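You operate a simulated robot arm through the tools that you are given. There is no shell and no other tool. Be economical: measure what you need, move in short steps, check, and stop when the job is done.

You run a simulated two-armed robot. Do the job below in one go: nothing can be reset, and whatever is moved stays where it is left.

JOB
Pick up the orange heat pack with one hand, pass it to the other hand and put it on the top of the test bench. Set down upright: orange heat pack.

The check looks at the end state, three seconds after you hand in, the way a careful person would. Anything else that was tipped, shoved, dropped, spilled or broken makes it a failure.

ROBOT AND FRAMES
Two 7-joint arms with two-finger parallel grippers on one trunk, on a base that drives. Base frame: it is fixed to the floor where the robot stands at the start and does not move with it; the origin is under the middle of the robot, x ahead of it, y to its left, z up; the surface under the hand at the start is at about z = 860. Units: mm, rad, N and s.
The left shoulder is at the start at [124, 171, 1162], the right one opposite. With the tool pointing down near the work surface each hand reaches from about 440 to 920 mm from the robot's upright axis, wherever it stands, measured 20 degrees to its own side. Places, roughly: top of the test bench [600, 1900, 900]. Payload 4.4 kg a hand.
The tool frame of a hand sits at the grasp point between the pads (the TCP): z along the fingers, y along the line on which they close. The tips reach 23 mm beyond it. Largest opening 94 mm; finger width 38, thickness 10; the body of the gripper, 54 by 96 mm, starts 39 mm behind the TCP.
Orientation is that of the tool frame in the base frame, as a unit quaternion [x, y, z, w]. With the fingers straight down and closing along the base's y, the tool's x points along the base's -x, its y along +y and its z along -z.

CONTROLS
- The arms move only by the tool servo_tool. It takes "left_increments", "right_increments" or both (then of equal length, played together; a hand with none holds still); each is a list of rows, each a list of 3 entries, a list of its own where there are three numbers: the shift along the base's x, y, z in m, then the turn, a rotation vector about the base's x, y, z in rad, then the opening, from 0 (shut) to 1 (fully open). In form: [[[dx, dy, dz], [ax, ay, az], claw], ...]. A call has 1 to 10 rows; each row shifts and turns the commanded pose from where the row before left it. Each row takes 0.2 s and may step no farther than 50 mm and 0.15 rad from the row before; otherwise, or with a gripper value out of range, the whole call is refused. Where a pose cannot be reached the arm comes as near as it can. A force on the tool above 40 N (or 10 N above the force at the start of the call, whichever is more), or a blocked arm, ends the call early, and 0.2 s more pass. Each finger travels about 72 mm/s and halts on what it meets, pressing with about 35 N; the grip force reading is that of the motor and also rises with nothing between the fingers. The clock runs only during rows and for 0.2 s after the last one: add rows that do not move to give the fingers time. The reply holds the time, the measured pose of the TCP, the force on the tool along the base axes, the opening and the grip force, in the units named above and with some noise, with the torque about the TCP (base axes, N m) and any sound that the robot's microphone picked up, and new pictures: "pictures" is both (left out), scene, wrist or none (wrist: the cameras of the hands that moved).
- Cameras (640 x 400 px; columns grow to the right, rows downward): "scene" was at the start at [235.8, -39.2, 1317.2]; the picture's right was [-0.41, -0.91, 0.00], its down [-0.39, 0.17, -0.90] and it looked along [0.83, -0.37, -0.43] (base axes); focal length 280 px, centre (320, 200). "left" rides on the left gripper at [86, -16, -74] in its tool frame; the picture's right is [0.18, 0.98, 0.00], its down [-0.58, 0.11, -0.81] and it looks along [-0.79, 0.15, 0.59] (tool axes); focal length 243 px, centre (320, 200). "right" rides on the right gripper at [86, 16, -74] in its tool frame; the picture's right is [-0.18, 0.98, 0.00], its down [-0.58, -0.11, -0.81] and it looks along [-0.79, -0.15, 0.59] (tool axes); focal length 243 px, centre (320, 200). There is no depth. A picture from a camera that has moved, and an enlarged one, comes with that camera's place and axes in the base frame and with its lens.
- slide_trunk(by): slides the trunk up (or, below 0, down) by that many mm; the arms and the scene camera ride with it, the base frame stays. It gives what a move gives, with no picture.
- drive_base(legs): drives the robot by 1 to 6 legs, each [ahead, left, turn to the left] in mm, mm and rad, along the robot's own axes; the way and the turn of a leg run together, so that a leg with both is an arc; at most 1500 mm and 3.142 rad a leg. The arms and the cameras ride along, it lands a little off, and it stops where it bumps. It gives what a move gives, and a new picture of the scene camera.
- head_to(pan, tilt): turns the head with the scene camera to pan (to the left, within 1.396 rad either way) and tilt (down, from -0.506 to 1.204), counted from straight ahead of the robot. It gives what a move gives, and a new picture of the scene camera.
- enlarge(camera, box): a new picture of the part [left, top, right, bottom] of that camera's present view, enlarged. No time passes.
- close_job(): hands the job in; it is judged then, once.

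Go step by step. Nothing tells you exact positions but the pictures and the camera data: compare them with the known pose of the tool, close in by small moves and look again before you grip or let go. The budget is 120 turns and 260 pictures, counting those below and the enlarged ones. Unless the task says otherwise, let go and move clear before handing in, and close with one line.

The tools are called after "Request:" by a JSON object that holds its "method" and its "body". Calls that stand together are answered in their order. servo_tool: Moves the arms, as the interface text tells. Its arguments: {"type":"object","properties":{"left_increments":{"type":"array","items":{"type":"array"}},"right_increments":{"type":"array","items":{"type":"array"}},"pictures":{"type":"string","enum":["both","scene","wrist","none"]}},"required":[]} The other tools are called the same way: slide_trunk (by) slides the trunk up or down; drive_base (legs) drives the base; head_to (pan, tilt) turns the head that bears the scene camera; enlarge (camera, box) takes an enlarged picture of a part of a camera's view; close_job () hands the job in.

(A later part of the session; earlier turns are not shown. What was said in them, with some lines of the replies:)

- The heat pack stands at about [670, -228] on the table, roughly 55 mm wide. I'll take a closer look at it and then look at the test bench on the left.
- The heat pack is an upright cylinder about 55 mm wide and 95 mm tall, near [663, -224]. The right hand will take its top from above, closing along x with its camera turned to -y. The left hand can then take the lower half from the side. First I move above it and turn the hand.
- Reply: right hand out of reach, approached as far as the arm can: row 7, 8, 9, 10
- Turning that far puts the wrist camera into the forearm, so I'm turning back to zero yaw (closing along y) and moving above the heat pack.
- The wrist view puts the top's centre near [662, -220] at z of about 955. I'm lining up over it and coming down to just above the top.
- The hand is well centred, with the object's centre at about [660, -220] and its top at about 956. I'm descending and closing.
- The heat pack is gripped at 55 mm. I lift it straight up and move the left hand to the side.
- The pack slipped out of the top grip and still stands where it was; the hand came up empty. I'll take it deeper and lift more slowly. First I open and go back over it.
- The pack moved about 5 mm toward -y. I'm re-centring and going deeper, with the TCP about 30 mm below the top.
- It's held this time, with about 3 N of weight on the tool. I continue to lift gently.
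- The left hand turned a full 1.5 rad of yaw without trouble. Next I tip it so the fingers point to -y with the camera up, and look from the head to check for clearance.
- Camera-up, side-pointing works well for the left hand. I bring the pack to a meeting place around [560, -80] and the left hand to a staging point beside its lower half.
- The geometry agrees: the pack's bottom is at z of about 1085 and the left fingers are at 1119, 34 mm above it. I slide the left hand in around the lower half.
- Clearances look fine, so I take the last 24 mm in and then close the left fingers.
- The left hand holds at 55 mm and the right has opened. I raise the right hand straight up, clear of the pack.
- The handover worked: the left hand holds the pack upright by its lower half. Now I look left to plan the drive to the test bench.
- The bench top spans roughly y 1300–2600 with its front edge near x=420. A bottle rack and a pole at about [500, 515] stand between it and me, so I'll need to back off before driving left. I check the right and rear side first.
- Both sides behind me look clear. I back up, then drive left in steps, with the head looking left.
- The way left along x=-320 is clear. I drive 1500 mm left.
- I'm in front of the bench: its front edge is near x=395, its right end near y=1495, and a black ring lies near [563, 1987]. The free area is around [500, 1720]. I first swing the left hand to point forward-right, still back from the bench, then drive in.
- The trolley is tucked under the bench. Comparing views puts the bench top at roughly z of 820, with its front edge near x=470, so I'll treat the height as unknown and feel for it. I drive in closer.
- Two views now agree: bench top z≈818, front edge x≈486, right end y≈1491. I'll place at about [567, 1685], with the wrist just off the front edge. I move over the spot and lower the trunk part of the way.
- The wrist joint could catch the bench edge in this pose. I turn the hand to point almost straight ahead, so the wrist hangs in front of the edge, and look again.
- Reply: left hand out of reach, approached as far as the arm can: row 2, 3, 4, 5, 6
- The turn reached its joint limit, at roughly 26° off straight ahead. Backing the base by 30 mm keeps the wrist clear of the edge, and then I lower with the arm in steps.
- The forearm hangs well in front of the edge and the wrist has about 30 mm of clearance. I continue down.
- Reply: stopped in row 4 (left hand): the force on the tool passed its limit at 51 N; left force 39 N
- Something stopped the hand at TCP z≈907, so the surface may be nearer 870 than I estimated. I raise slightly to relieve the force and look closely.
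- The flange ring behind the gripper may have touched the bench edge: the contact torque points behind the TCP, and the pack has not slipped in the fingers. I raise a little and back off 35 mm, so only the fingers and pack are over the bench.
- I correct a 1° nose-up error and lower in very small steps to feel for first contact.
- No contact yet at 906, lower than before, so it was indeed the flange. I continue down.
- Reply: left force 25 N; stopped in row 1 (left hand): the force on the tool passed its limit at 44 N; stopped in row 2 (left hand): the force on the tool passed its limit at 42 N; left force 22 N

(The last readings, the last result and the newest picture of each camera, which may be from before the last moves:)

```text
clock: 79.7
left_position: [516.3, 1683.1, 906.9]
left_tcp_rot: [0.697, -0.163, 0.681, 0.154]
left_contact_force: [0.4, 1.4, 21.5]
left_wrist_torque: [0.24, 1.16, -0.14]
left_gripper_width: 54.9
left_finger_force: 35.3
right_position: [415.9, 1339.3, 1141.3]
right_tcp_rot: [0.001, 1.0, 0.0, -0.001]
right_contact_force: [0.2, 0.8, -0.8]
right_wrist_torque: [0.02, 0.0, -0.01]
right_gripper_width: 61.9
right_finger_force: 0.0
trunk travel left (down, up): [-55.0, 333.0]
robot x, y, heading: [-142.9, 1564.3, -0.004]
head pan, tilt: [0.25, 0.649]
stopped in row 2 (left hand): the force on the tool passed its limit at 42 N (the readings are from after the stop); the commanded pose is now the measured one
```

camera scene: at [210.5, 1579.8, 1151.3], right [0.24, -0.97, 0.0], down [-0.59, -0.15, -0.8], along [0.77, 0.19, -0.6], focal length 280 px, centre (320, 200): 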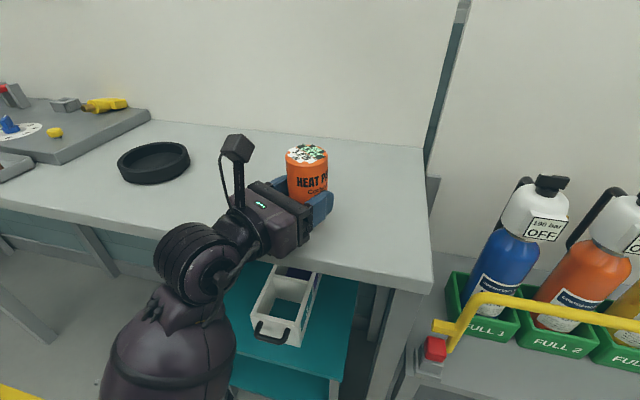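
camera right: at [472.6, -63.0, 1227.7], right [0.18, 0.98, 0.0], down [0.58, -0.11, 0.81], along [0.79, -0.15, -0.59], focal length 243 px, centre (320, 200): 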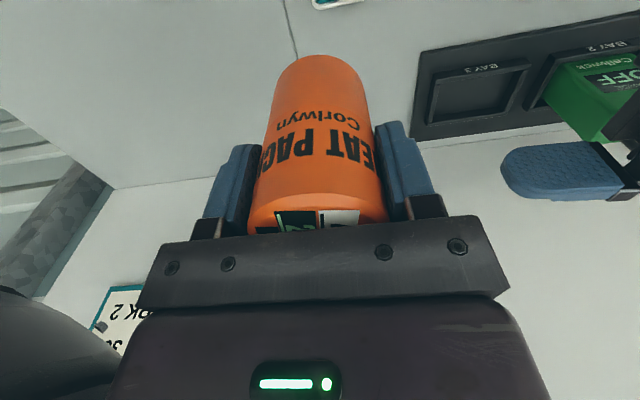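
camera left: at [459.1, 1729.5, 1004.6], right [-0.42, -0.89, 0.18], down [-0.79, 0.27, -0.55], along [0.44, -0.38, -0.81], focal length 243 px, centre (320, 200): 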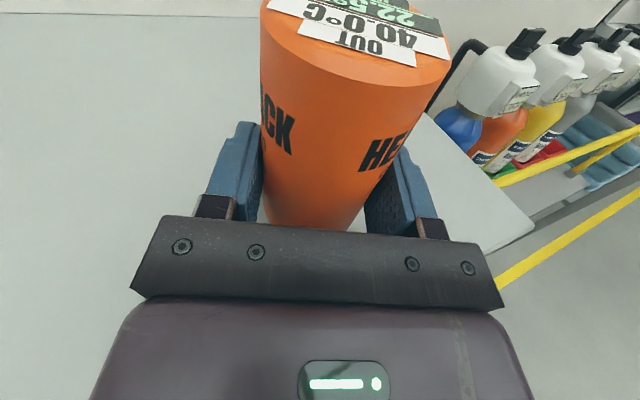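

Contact begins again near 905, with a mixed lever arm that fits the flange and the pack touching together. I raise, restore the pitch and back off another 28 mm, so only the fingers and pack are over the bench.

Request:
{"method": "servo_tool", "body": {"left_increments": [[[0, 0, 0.006], [0, 0, 0], 0], [[0, 0, 0.008], [0.012, 0.024, 0], 0], [[0, 0, 0], [0, 0, 0], 0]], "pictures": "none"}}

Request:
{"method": "drive_base", "body": {"legs": [[-28, 0, 0]]}}

Request:
{"method": "enlarge", "body": {"camera": "scene", "box": [220, 130, 360, 280]}}

```text
clock: 80.5
left_position: [517.5, 1683.0, 915.9]
left_tcp_rot: [0.711, -0.166, 0.666, 0.151]
left_contact_force: [-0.1, 0.0, -3.4]
left_wrist_torque: [-0.01, 0.04, -0.01]
left_gripper_width: 55.1
left_finger_force: 34.8
right_position: [416.5, 1338.6, 1142.1]
right_tcp_rot: [0.001, 1.0, 0.0, -0.001]
right_contact_force: [-0.6, -0.4, 0.1]
right_wrist_torque: [0.01, 0.0, 0.02]
right_gripper_width: 62.1
right_finger_force: 0.1
trunk travel left (down, up): [-55.0, 333.0]
robot x, y, heading: [-138.5, 1558.7, -0.003]
head pan, tilt: [0.25, 0.649]
```

```text
clock: 81.3
left_position: [488.7, 1681.7, 916.9]
left_tcp_rot: [0.71, -0.166, 0.668, 0.15]
left_contact_force: [-0.1, -0.2, -2.2]
left_wrist_torque: [0.04, 0.04, -0.01]
left_gripper_width: 55.1
left_finger_force: 35.5
right_position: [388.0, 1338.7, 1143.3]
right_tcp_rot: [0.001, 1.0, 0.0, 0.0]
right_contact_force: [-0.1, -0.1, 0.1]
right_wrist_torque: [-0.03, -0.01, -0.04]
right_gripper_width: 62.3
right_finger_force: 0.1
trunk travel left (down, up): [-55.0, 333.0]
robot x, y, heading: [-170.7, 1561.7, -0.004]
head pan, tilt: [0.25, 0.649]
camera scene: at [182.4, 1579.8, 1151.5], right [0.24, -0.97, 0.0], down [-0.59, -0.15, -0.8], along [0.77, 0.19, -0.6], focal length 280 px, centre (320, 200)
```

scene: 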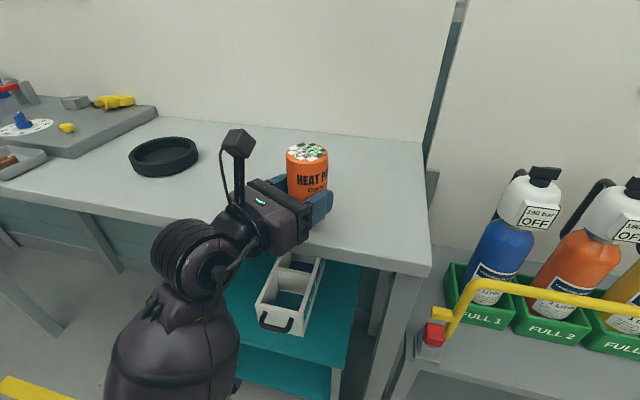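

```text
2.67 times, centred on (290, 205) of scene
camera zoom: at [182.4, 1579.8, 1151.5], right [0.24, -0.97, 0.0], down [-0.59, -0.15, -0.8], along [0.77, 0.19, -0.6], focal length 748 px, centre (400, 187)
```

zoom: 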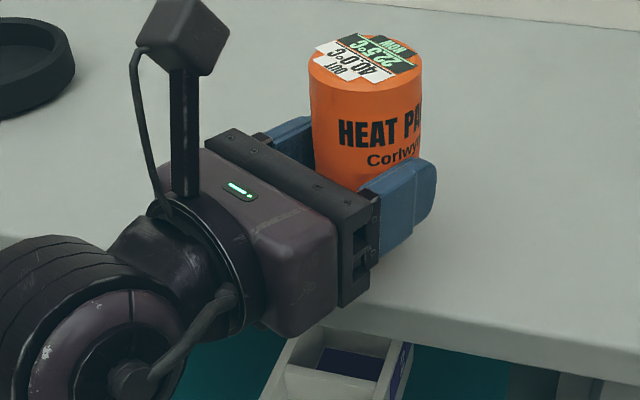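

Request:
{"method": "servo_tool", "body": {"left_increments": [[[0, 0, -0.004], [-0.004, -0.008, 0], 0], [[0, 0, -0.004], [0, 0, 0], 0], [[0, 0, 0], [0, 0, 0], 0]], "pictures": "none"}}

Request:
{"method": "servo_tool", "body": {"left_increments": [[[0, 0, -0.002], [0, 0, 0], 0], [[0, 0, 0], [0, 0, 0], 0]], "pictures": "none"}}

Request:
{"method": "servo_tool", "body": {"left_increments": [[[0, 0, -0.002], [0, 0, 0], 0], [[0, 0, 0], [0, 0, 0], 0]], "pictures": "none"}}

```text
clock: 82.1
left_position: [488.5, 1682.9, 909.9]
left_tcp_rot: [0.707, -0.165, 0.67, 0.152]
left_contact_force: [-0.6, -0.1, -2.7]
left_wrist_torque: [-0.01, 0.01, 0.01]
left_gripper_width: 55.1
left_finger_force: 34.8
right_position: [387.6, 1338.2, 1142.0]
right_tcp_rot: [0.001, 1.0, -0.001, 0.0]
right_contact_force: [0.0, -0.3, 0.3]
right_wrist_torque: [-0.03, 0.04, -0.02]
right_gripper_width: 62.1
right_finger_force: 0.1
trunk travel left (down, up): [-55.0, 333.0]
robot x, y, heading: [-167.4, 1564.5, 0.001]
head pan, tilt: [0.25, 0.649]
```

```text
clock: 82.7
left_position: [489.8, 1684.9, 906.1]
left_tcp_rot: [0.707, -0.165, 0.671, 0.151]
left_contact_force: [0.4, -0.2, -2.1]
left_wrist_torque: [0.02, 0.01, 0.04]
left_gripper_width: 55.0
left_finger_force: 35.4
right_position: [388.5, 1339.1, 1142.5]
right_tcp_rot: [0.001, 1.0, 0.0, -0.001]
right_contact_force: [0.0, -0.6, 0.8]
right_wrist_torque: [0.01, 0.01, -0.03]
right_gripper_width: 62.0
right_finger_force: 0.0
trunk travel left (down, up): [-55.0, 333.0]
robot x, y, heading: [-167.4, 1562.7, -0.001]
head pan, tilt: [0.25, 0.649]
```

```text
clock: 83.3
left_position: [488.7, 1684.0, 904.7]
left_tcp_rot: [0.707, -0.165, 0.67, 0.151]
left_contact_force: [-0.6, -0.6, -2.4]
left_wrist_torque: [0.01, 0.01, -0.01]
left_gripper_width: 54.9
left_finger_force: 35.4
right_position: [388.3, 1337.9, 1141.5]
right_tcp_rot: [0.001, 1.0, 0.0, -0.001]
right_contact_force: [0.0, -0.2, -0.4]
right_wrist_torque: [0.02, -0.01, 0.0]
right_gripper_width: 62.0
right_finger_force: 0.1
trunk travel left (down, up): [-55.0, 333.0]
robot x, y, heading: [-171.6, 1560.1, -0.005]
head pan, tilt: [0.25, 0.649]
```

Request:
{"method": "servo_tool", "body": {"left_increments": [[[0, 0, -0.0015], [0, 0, 0], 0], [[0, 0, 0], [0, 0, 0], 0]], "pictures": "none"}}

Request:
{"method": "servo_tool", "body": {"left_increments": [[[0, 0, -0.0015], [0, 0, 0], 0], [[0, 0, 0], [0, 0, 0], 0]], "pictures": "none"}}

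```text
clock: 83.9
left_position: [488.3, 1683.8, 903.6]
left_tcp_rot: [0.707, -0.165, 0.671, 0.152]
left_contact_force: [0.7, 0.0, -2.5]
left_wrist_torque: [-0.02, 0.05, 0.02]
left_gripper_width: 55.0
left_finger_force: 35.0
right_position: [388.0, 1337.5, 1141.8]
right_tcp_rot: [0.001, 1.0, 0.001, -0.001]
right_contact_force: [-0.8, 0.4, 0.0]
right_wrist_torque: [0.01, 0.02, 0.0]
right_gripper_width: 62.0
right_finger_force: 0.1
trunk travel left (down, up): [-55.0, 333.0]
robot x, y, heading: [-170.7, 1560.7, 0.001]
head pan, tilt: [0.25, 0.649]
```

```text
clock: 84.5
left_position: [489.4, 1682.8, 902.0]
left_tcp_rot: [0.707, -0.165, 0.671, 0.151]
left_contact_force: [0.0, -0.2, -2.5]
left_wrist_torque: [0.01, 0.02, -0.01]
left_gripper_width: 55.2
left_finger_force: 34.4
right_position: [387.5, 1338.0, 1141.3]
right_tcp_rot: [0.001, 1.0, 0.0, 0.0]
right_contact_force: [-0.3, -0.3, 0.1]
right_wrist_torque: [-0.05, 0.01, 0.03]
right_gripper_width: 61.9
right_finger_force: 0.1
trunk travel left (down, up): [-55.0, 333.0]
robot x, y, heading: [-166.0, 1559.4, 0.001]
head pan, tilt: [0.25, 0.649]
```

It is lower than before and still free, so backing off helped. I continue.

Request:
{"method": "servo_tool", "body": {"left_increments": [[[0, 0, -0.002], [0, 0, 0], 0], [[0, 0, 0], [0, 0, 0], 0]], "pictures": "none"}}

Request:
{"method": "servo_tool", "body": {"left_increments": [[[0, 0, -0.002], [0, 0, 0], 0], [[0, 0, 0], [0, 0, 0], 0]], "pictures": "none"}}

Request:
{"method": "servo_tool", "body": {"left_increments": [[[0, 0, -0.002], [0, 0, 0], 0], [[0, 0, 0], [0, 0, 0], 0]], "pictures": "scene"}}

```text
clock: 85.1
left_position: [489.5, 1682.0, 900.4]
left_tcp_rot: [0.707, -0.164, 0.671, 0.151]
left_contact_force: [0.5, 0.5, -3.2]
left_wrist_torque: [0.01, 0.05, -0.01]
left_gripper_width: 54.9
left_finger_force: 35.4
right_position: [388.2, 1339.5, 1141.7]
right_tcp_rot: [0.001, 1.0, 0.001, 0.0]
right_contact_force: [0.5, 0.1, -0.7]
right_wrist_torque: [-0.03, -0.04, 0.03]
right_gripper_width: 61.9
right_finger_force: 0.0
trunk travel left (down, up): [-55.0, 333.0]
robot x, y, heading: [-172.5, 1559.5, -0.002]
head pan, tilt: [0.25, 0.649]
```

```text
clock: 85.7
left_position: [489.6, 1682.8, 897.9]
left_tcp_rot: [0.707, -0.165, 0.671, 0.152]
left_contact_force: [-0.1, -0.4, -2.2]
left_wrist_torque: [0.01, -0.03, 0.0]
left_gripper_width: 55.0
left_finger_force: 35.1
right_position: [386.8, 1337.4, 1142.5]
right_tcp_rot: [0.002, 1.0, 0.001, -0.001]
right_contact_force: [-0.9, 0.5, -0.6]
right_wrist_torque: [0.01, 0.01, -0.02]
right_gripper_width: 62.0
right_finger_force: 0.1
trunk travel left (down, up): [-55.0, 333.0]
robot x, y, heading: [-172.2, 1560.3, -0.007]
head pan, tilt: [0.25, 0.649]
```

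```text
clock: 86.3
left_position: [488.6, 1682.9, 895.9]
left_tcp_rot: [0.707, -0.165, 0.671, 0.152]
left_contact_force: [1.1, 0.2, -1.7]
left_wrist_torque: [0.01, 0.02, -0.03]
left_gripper_width: 55.0
left_finger_force: 34.7
right_position: [388.2, 1338.3, 1142.2]
right_tcp_rot: [0.001, 1.0, -0.001, 0.0]
right_contact_force: [-0.4, 0.1, -0.2]
right_wrist_torque: [-0.01, 0.01, 0.0]
right_gripper_width: 62.0
right_finger_force: 0.1
trunk travel left (down, up): [-55.0, 333.0]
robot x, y, heading: [-171.4, 1558.7, -0.002]
head pan, tilt: [0.25, 0.649]
camera scene: at [183.1, 1579.8, 1151.3], right [0.24, -0.97, 0.0], down [-0.59, -0.15, -0.8], along [0.77, 0.19, -0.6], focal length 280 px, centre (320, 200)
```

scene: 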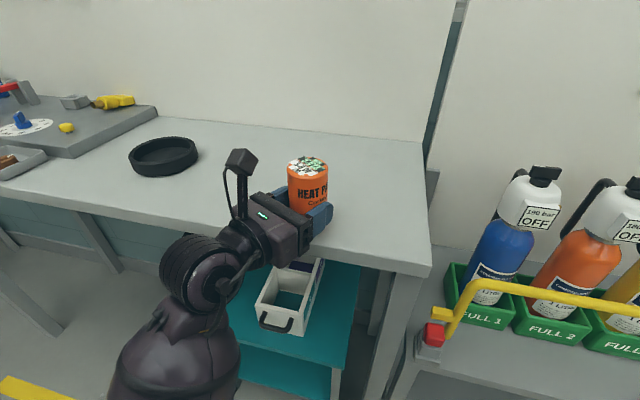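

Request:
{"method": "servo_tool", "body": {"left_increments": [[[0, 0, -0.002], [0, 0, 0], 0], [[0, 0, 0], [0, 0, 0], 0]], "pictures": "none"}}

Request:
{"method": "servo_tool", "body": {"left_increments": [[[0, 0, -0.002], [0, 0, 0], 0], [[0, 0, 0], [0, 0, 0], 0]], "pictures": "none"}}

Request:
{"method": "enlarge", "body": {"camera": "scene", "box": [220, 130, 360, 280]}}

```text
clock: 86.9
left_position: [489.0, 1682.3, 896.0]
left_tcp_rot: [0.705, -0.165, 0.673, 0.151]
left_contact_force: [3.1, -0.8, 6.9]
left_wrist_torque: [-0.21, 0.01, 0.05]
left_gripper_width: 54.9
left_finger_force: 34.4
right_position: [386.7, 1337.4, 1142.8]
right_tcp_rot: [0.0, 1.0, 0.001, -0.001]
right_contact_force: [-0.2, -0.1, 0.0]
right_wrist_torque: [-0.02, -0.02, 0.02]
right_gripper_width: 61.9
right_finger_force: 0.0
trunk travel left (down, up): [-55.0, 333.0]
robot x, y, heading: [-170.2, 1562.8, 0.001]
head pan, tilt: [0.25, 0.649]
```

```text
clock: 87.5
left_position: [487.6, 1682.2, 895.1]
left_tcp_rot: [0.704, -0.165, 0.674, 0.151]
left_contact_force: [7.6, -0.7, 23.1]
left_wrist_torque: [-0.36, 0.12, 0.07]
left_gripper_width: 55.1
left_finger_force: 35.1
right_position: [386.8, 1338.3, 1144.1]
right_tcp_rot: [0.001, 1.0, 0.0, 0.001]
right_contact_force: [0.2, 0.1, -0.3]
right_wrist_torque: [-0.01, 0.05, 0.04]
right_gripper_width: 62.2
right_finger_force: 0.1
trunk travel left (down, up): [-55.0, 333.0]
robot x, y, heading: [-172.4, 1562.4, -0.003]
head pan, tilt: [0.25, 0.649]
```

```text
2.67 times, centred on (290, 205) of scene
camera zoom: at [181.8, 1579.4, 1152.2], right [0.24, -0.97, 0.0], down [-0.59, -0.15, -0.8], along [0.77, 0.19, -0.6], focal length 748 px, centre (400, 187)
```

zoom: 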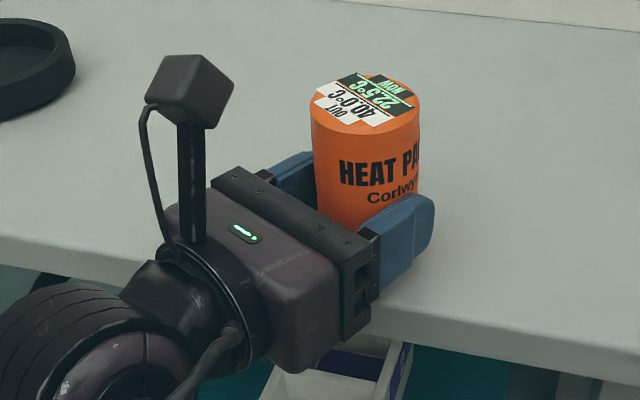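

Now it's the pack itself touching: light contact at TCP 895, lever arm within its base, so the bench top is near 860. I level it by half a degree and open the fingers gradually.

Request:
{"method": "servo_tool", "body": {"left_increments": [[[0, 0, 0.0005], [0.004, 0.008, 0], 0], [[0, 0, 0], [0, 0, 0], 0]], "pictures": "none"}}

Request:
{"method": "servo_tool", "body": {"left_increments": [[[0, 0, 0], [0, 0, 0], 0.6], [[0, 0, 0], [0, 0, 0], 0.63], [[0, 0, 0], [0, 0, 0], 0.66], [[0, 0, 0], [0, 0, 0], 0.66]], "pictures": "both"}}

```text
clock: 88.1
left_position: [486.8, 1683.7, 893.8]
left_tcp_rot: [0.708, -0.166, 0.67, 0.151]
left_contact_force: [7.3, 0.1, 27.4]
left_wrist_torque: [-0.82, -0.28, 0.16]
left_gripper_width: 55.0
left_finger_force: 34.9
right_position: [387.3, 1338.2, 1143.1]
right_tcp_rot: [0.0, 1.0, 0.0, 0.001]
right_contact_force: [-0.6, 0.0, -0.5]
right_wrist_torque: [-0.01, 0.01, 0.0]
right_gripper_width: 62.1
right_finger_force: 0.1
trunk travel left (down, up): [-55.0, 333.0]
robot x, y, heading: [-170.2, 1561.2, 0.002]
head pan, tilt: [0.25, 0.649]
```

```text
clock: 89.1
left_position: [488.9, 1684.1, 891.8]
left_tcp_rot: [0.71, -0.166, 0.668, 0.151]
left_contact_force: [-0.2, 0.1, -0.3]
left_wrist_torque: [0.0, 0.01, -0.02]
left_gripper_width: 61.8
left_finger_force: 0.0
right_position: [387.0, 1337.6, 1142.1]
right_tcp_rot: [0.001, 1.0, 0.0, -0.002]
right_contact_force: [-0.1, 0.6, -1.1]
right_wrist_torque: [0.02, 0.0, -0.04]
right_gripper_width: 61.9
right_finger_force: 0.0
trunk travel left (down, up): [-55.0, 333.0]
robot x, y, heading: [-167.0, 1563.5, -0.006]
head pan, tilt: [0.25, 0.649]
camera scene: at [183.0, 1579.7, 1151.3], right [0.24, -0.97, 0.0], down [-0.59, -0.15, -0.8], along [0.77, 0.19, -0.6], focal length 280 px, centre (320, 200)
camera left: at [432.5, 1728.7, 984.5], right [-0.42, -0.89, 0.18], down [-0.8, 0.27, -0.53], along [0.42, -0.36, -0.83], focal length 243 px, centre (320, 200)
```

scene: 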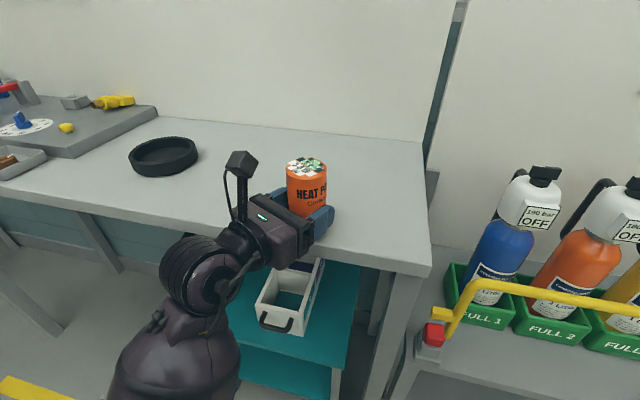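
left: 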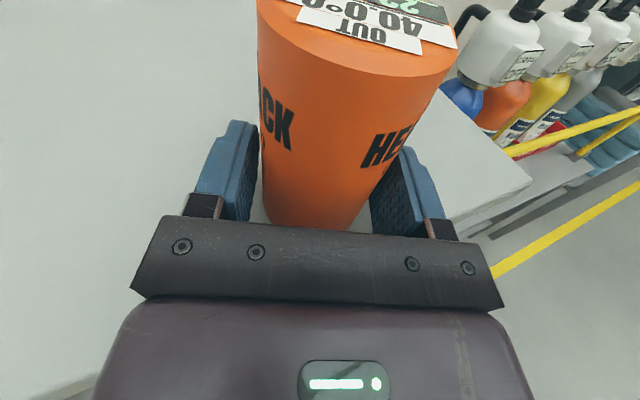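

It stands free on the bench. I open wider and withdraw straight back along the finger direction.

Request:
{"method": "servo_tool", "body": {"left_increments": [[[0, 0, 0], [0, 0, 0], 0.95], [[0, 0, 0], [0, 0, 0], 0.95], [[0, 0, 0], [0, 0, 0], 0.95], [[-0.007, 0.0035, 0], [0, 0, 0], 0.95], [[-0.009, 0.0044, 0], [0, 0, 0], 0.95], [[-0.009, 0.0044, 0], [0, 0, 0], 0.95], [[0, 0, 0], [0, 0, 0], 0.95]], "pictures": "both"}}

```text
clock: 90.7
left_position: [463.9, 1694.8, 892.2]
left_tcp_rot: [0.71, -0.166, 0.668, 0.151]
left_contact_force: [0.5, 0.1, -0.6]
left_wrist_torque: [-0.01, -0.01, -0.01]
left_gripper_width: 89.6
left_finger_force: 0.1
right_position: [387.1, 1338.0, 1142.2]
right_tcp_rot: [0.0, 1.0, 0.0, -0.001]
right_contact_force: [0.5, 0.5, -0.1]
right_wrist_torque: [-0.01, 0.04, 0.0]
right_gripper_width: 62.1
right_finger_force: 0.1
trunk travel left (down, up): [-55.0, 333.0]
robot x, y, heading: [-168.6, 1563.7, -0.003]
head pan, tilt: [0.25, 0.649]
camera scene: at [183.0, 1579.7, 1151.3], right [0.24, -0.97, 0.0], down [-0.59, -0.15, -0.8], along [0.77, 0.19, -0.6], focal length 280 px, centre (320, 200)
camera left: at [407.0, 1740.2, 984.3], right [-0.42, -0.89, 0.18], down [-0.8, 0.27, -0.53], along [0.42, -0.36, -0.83], focal length 243 px, centre (320, 200)
```

scene: 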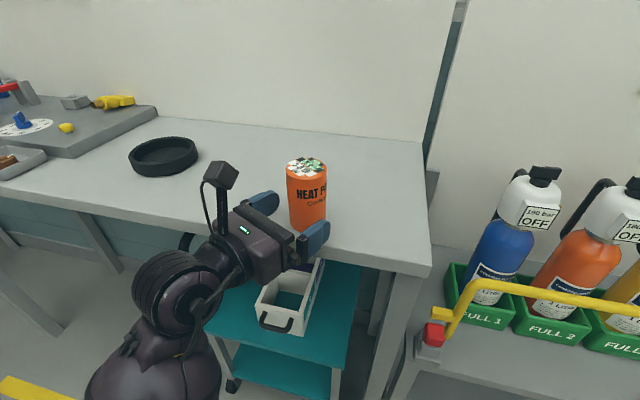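
left: 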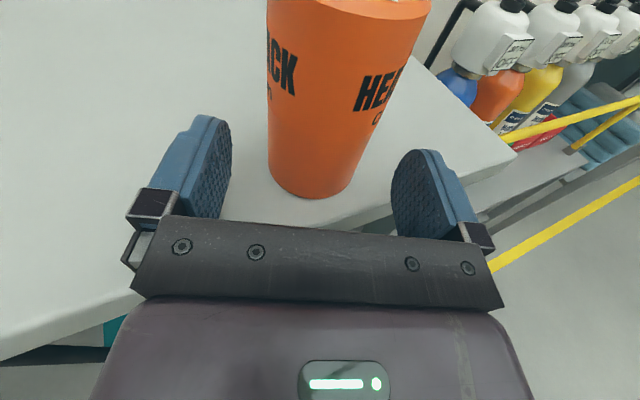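

The pack stands upright and inside the edge, with the fingers clear on both sides. I withdraw further, then back the base off.

Request:
{"method": "servo_tool", "body": {"left_increments": [[[-0.009, 0.0044, 0], [0, 0, 0], 0.95], [[-0.009, 0.0044, 0], [0, 0, 0], 0.95], [[-0.009, 0.0044, 0], [0, 0, 0], 0.95], [[-0.009, 0.0044, 0], [0, 0, 0], 0.95], [[-0.009, 0.0044, 0], [0, 0, 0], 0.95], [[0, 0, 0], [0, 0, 0], 0.95]], "pictures": "both"}}

Request:
{"method": "enlarge", "body": {"camera": "scene", "box": [230, 130, 370, 280]}}

```text
clock: 92.3
left_position: [448.4, 1712.8, 878.5]
left_tcp_rot: [0.703, -0.169, 0.674, 0.151]
left_contact_force: [3.0, -3.6, 15.1]
left_wrist_torque: [0.38, -0.61, -0.39]
left_gripper_width: 88.2
left_finger_force: 0.0
left hand out of reach, approached as far as the arm can: row 1, 2, 3, 4, 5
right_position: [388.0, 1338.1, 1142.8]
right_tcp_rot: [0.001, 1.0, 0.0, -0.001]
right_contact_force: [0.3, -0.1, -0.6]
right_wrist_torque: [0.0, 0.02, 0.01]
right_gripper_width: 62.0
right_finger_force: 0.0
trunk travel left (down, up): [-55.0, 333.0]
robot x, y, heading: [-171.7, 1559.7, -0.003]
head pan, tilt: [0.25, 0.649]
stopped in row 6 (left hand): the force on the tool passed its limit at 42 N (the readings are from after the stop); the commanded pose is now the measured one
camera scene: at [183.1, 1578.7, 1151.1], right [0.24, -0.97, 0.0], down [-0.59, -0.15, -0.8], along [0.77, 0.19, -0.6], focal length 280 px, centre (320, 200)
camera left: at [390.3, 1758.1, 970.4], right [-0.43, -0.89, 0.17], down [-0.79, 0.28, -0.55], along [0.44, -0.37, -0.82], focal length 243 px, centre (320, 200)
```

scene: 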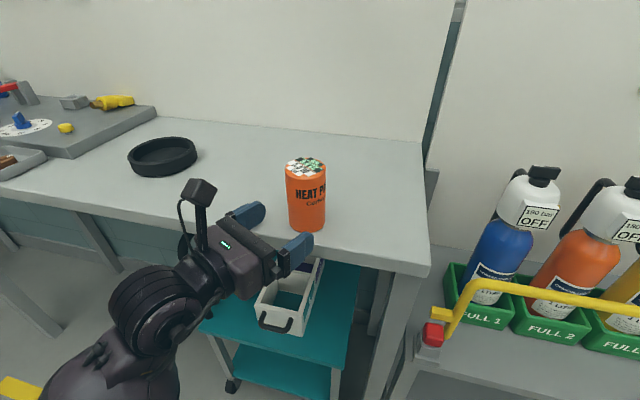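
left: 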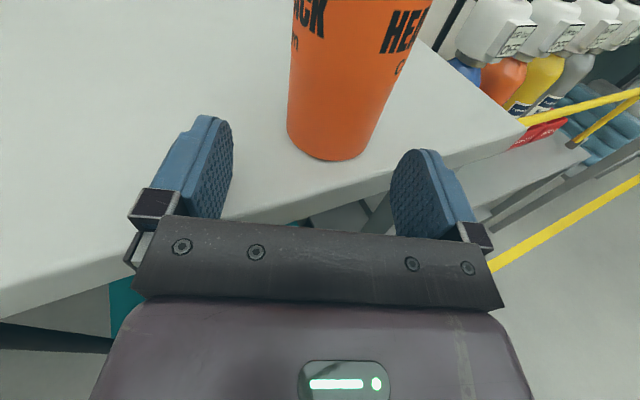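

```text
2.67 times, centred on (300, 205) of scene
camera zoom: at [183.1, 1578.7, 1151.1], right [0.24, -0.97, 0.0], down [-0.59, -0.15, -0.8], along [0.77, 0.19, -0.6], focal length 748 px, centre (373, 187)
```

zoom: 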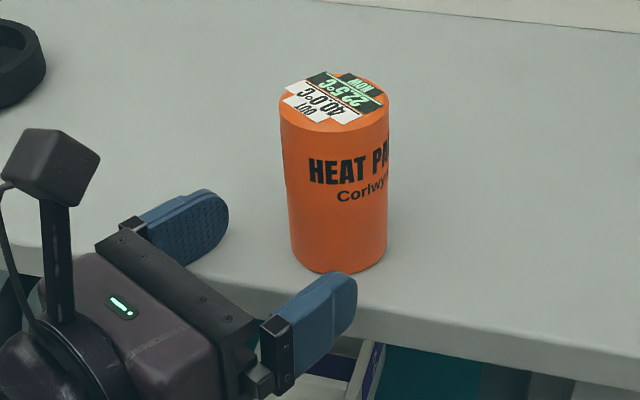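

The fingers have dropped onto the bench surface, which confirms it at about 860, and the pack is clear of them. I lift the hand slightly and drive back.

Request:
{"method": "servo_tool", "body": {"left_increments": [[[0, 0, 0.008], [0, 0, 0], 0.95], [[0, 0, 0.01], [0, 0, 0], 0.95], [[0, 0, 0], [0, 0, 0], 0.95]], "pictures": "none"}}

Request:
{"method": "drive_base", "body": {"legs": [[-200, 0, 0]]}}

Request:
{"method": "enlarge", "body": {"camera": "scene", "box": [230, 100, 370, 250]}}

```text
clock: 93.1
left_position: [458.1, 1713.3, 890.3]
left_tcp_rot: [0.707, -0.167, 0.671, 0.151]
left_contact_force: [-0.2, 1.0, 0.0]
left_wrist_torque: [0.01, 0.02, 0.0]
left_gripper_width: 89.6
left_finger_force: 0.0
left hand out of reach, approached as far as the arm can: row 1, 2
right_position: [388.6, 1337.7, 1141.7]
right_tcp_rot: [0.002, 1.0, 0.001, 0.0]
right_contact_force: [-0.2, 0.6, 0.0]
right_wrist_torque: [-0.01, 0.0, -0.01]
right_gripper_width: 62.0
right_finger_force: 0.0
trunk travel left (down, up): [-55.0, 333.0]
robot x, y, heading: [-172.0, 1561.1, -0.005]
head pan, tilt: [0.25, 0.649]
```

```text
clock: 94.7
left_position: [258.7, 1713.1, 890.3]
left_tcp_rot: [0.705, -0.167, 0.672, 0.152]
left_contact_force: [-0.3, -0.2, 0.3]
left_wrist_torque: [-0.02, -0.01, 0.0]
left_gripper_width: 89.2
left_finger_force: 0.1
right_position: [187.6, 1336.9, 1142.9]
right_tcp_rot: [0.002, 1.0, 0.0, 0.0]
right_contact_force: [-0.5, -0.1, -0.3]
right_wrist_torque: [-0.01, 0.0, 0.01]
right_gripper_width: 61.6
right_finger_force: 0.2
trunk travel left (down, up): [-55.0, 333.0]
robot x, y, heading: [-367.3, 1562.9, -0.004]
head pan, tilt: [0.25, 0.649]
camera scene: at [-16.2, 1579.9, 1151.5], right [0.24, -0.97, 0.0], down [-0.59, -0.15, -0.8], along [0.77, 0.19, -0.6], focal length 280 px, centre (320, 200)
```

scene: 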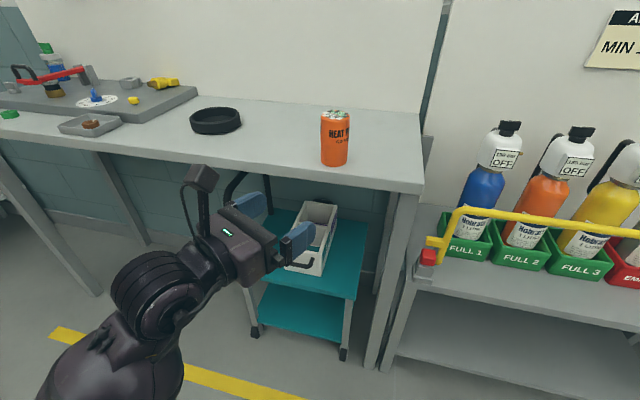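

```text
2.67 times, centred on (300, 175) of scene
camera zoom: at [-16.2, 1579.9, 1151.5], right [0.24, -0.97, 0.0], down [-0.59, -0.15, -0.8], along [0.77, 0.19, -0.6], focal length 748 px, centre (373, 267)
```

zoom: 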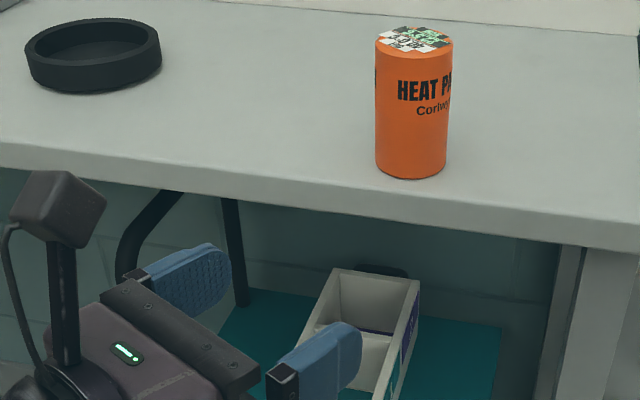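

The heat pack stands upright on the bench top, a little inside the front edge. Nothing else was disturbed and both hands are clear, so I'm handing in.

Request:
{"method": "close_job", "body": {}}

```text
The job is handed in.
```

The orange heat pack was picked up by the right hand, passed to the left, and now stands upright on the test bench about 20 mm in from the front edge. The first grip slipped and shifted the pack about 5 mm on the first table. The left hand touched the bench while lowering and again while withdrawing, and nothing else looked disturbed in the last picture.
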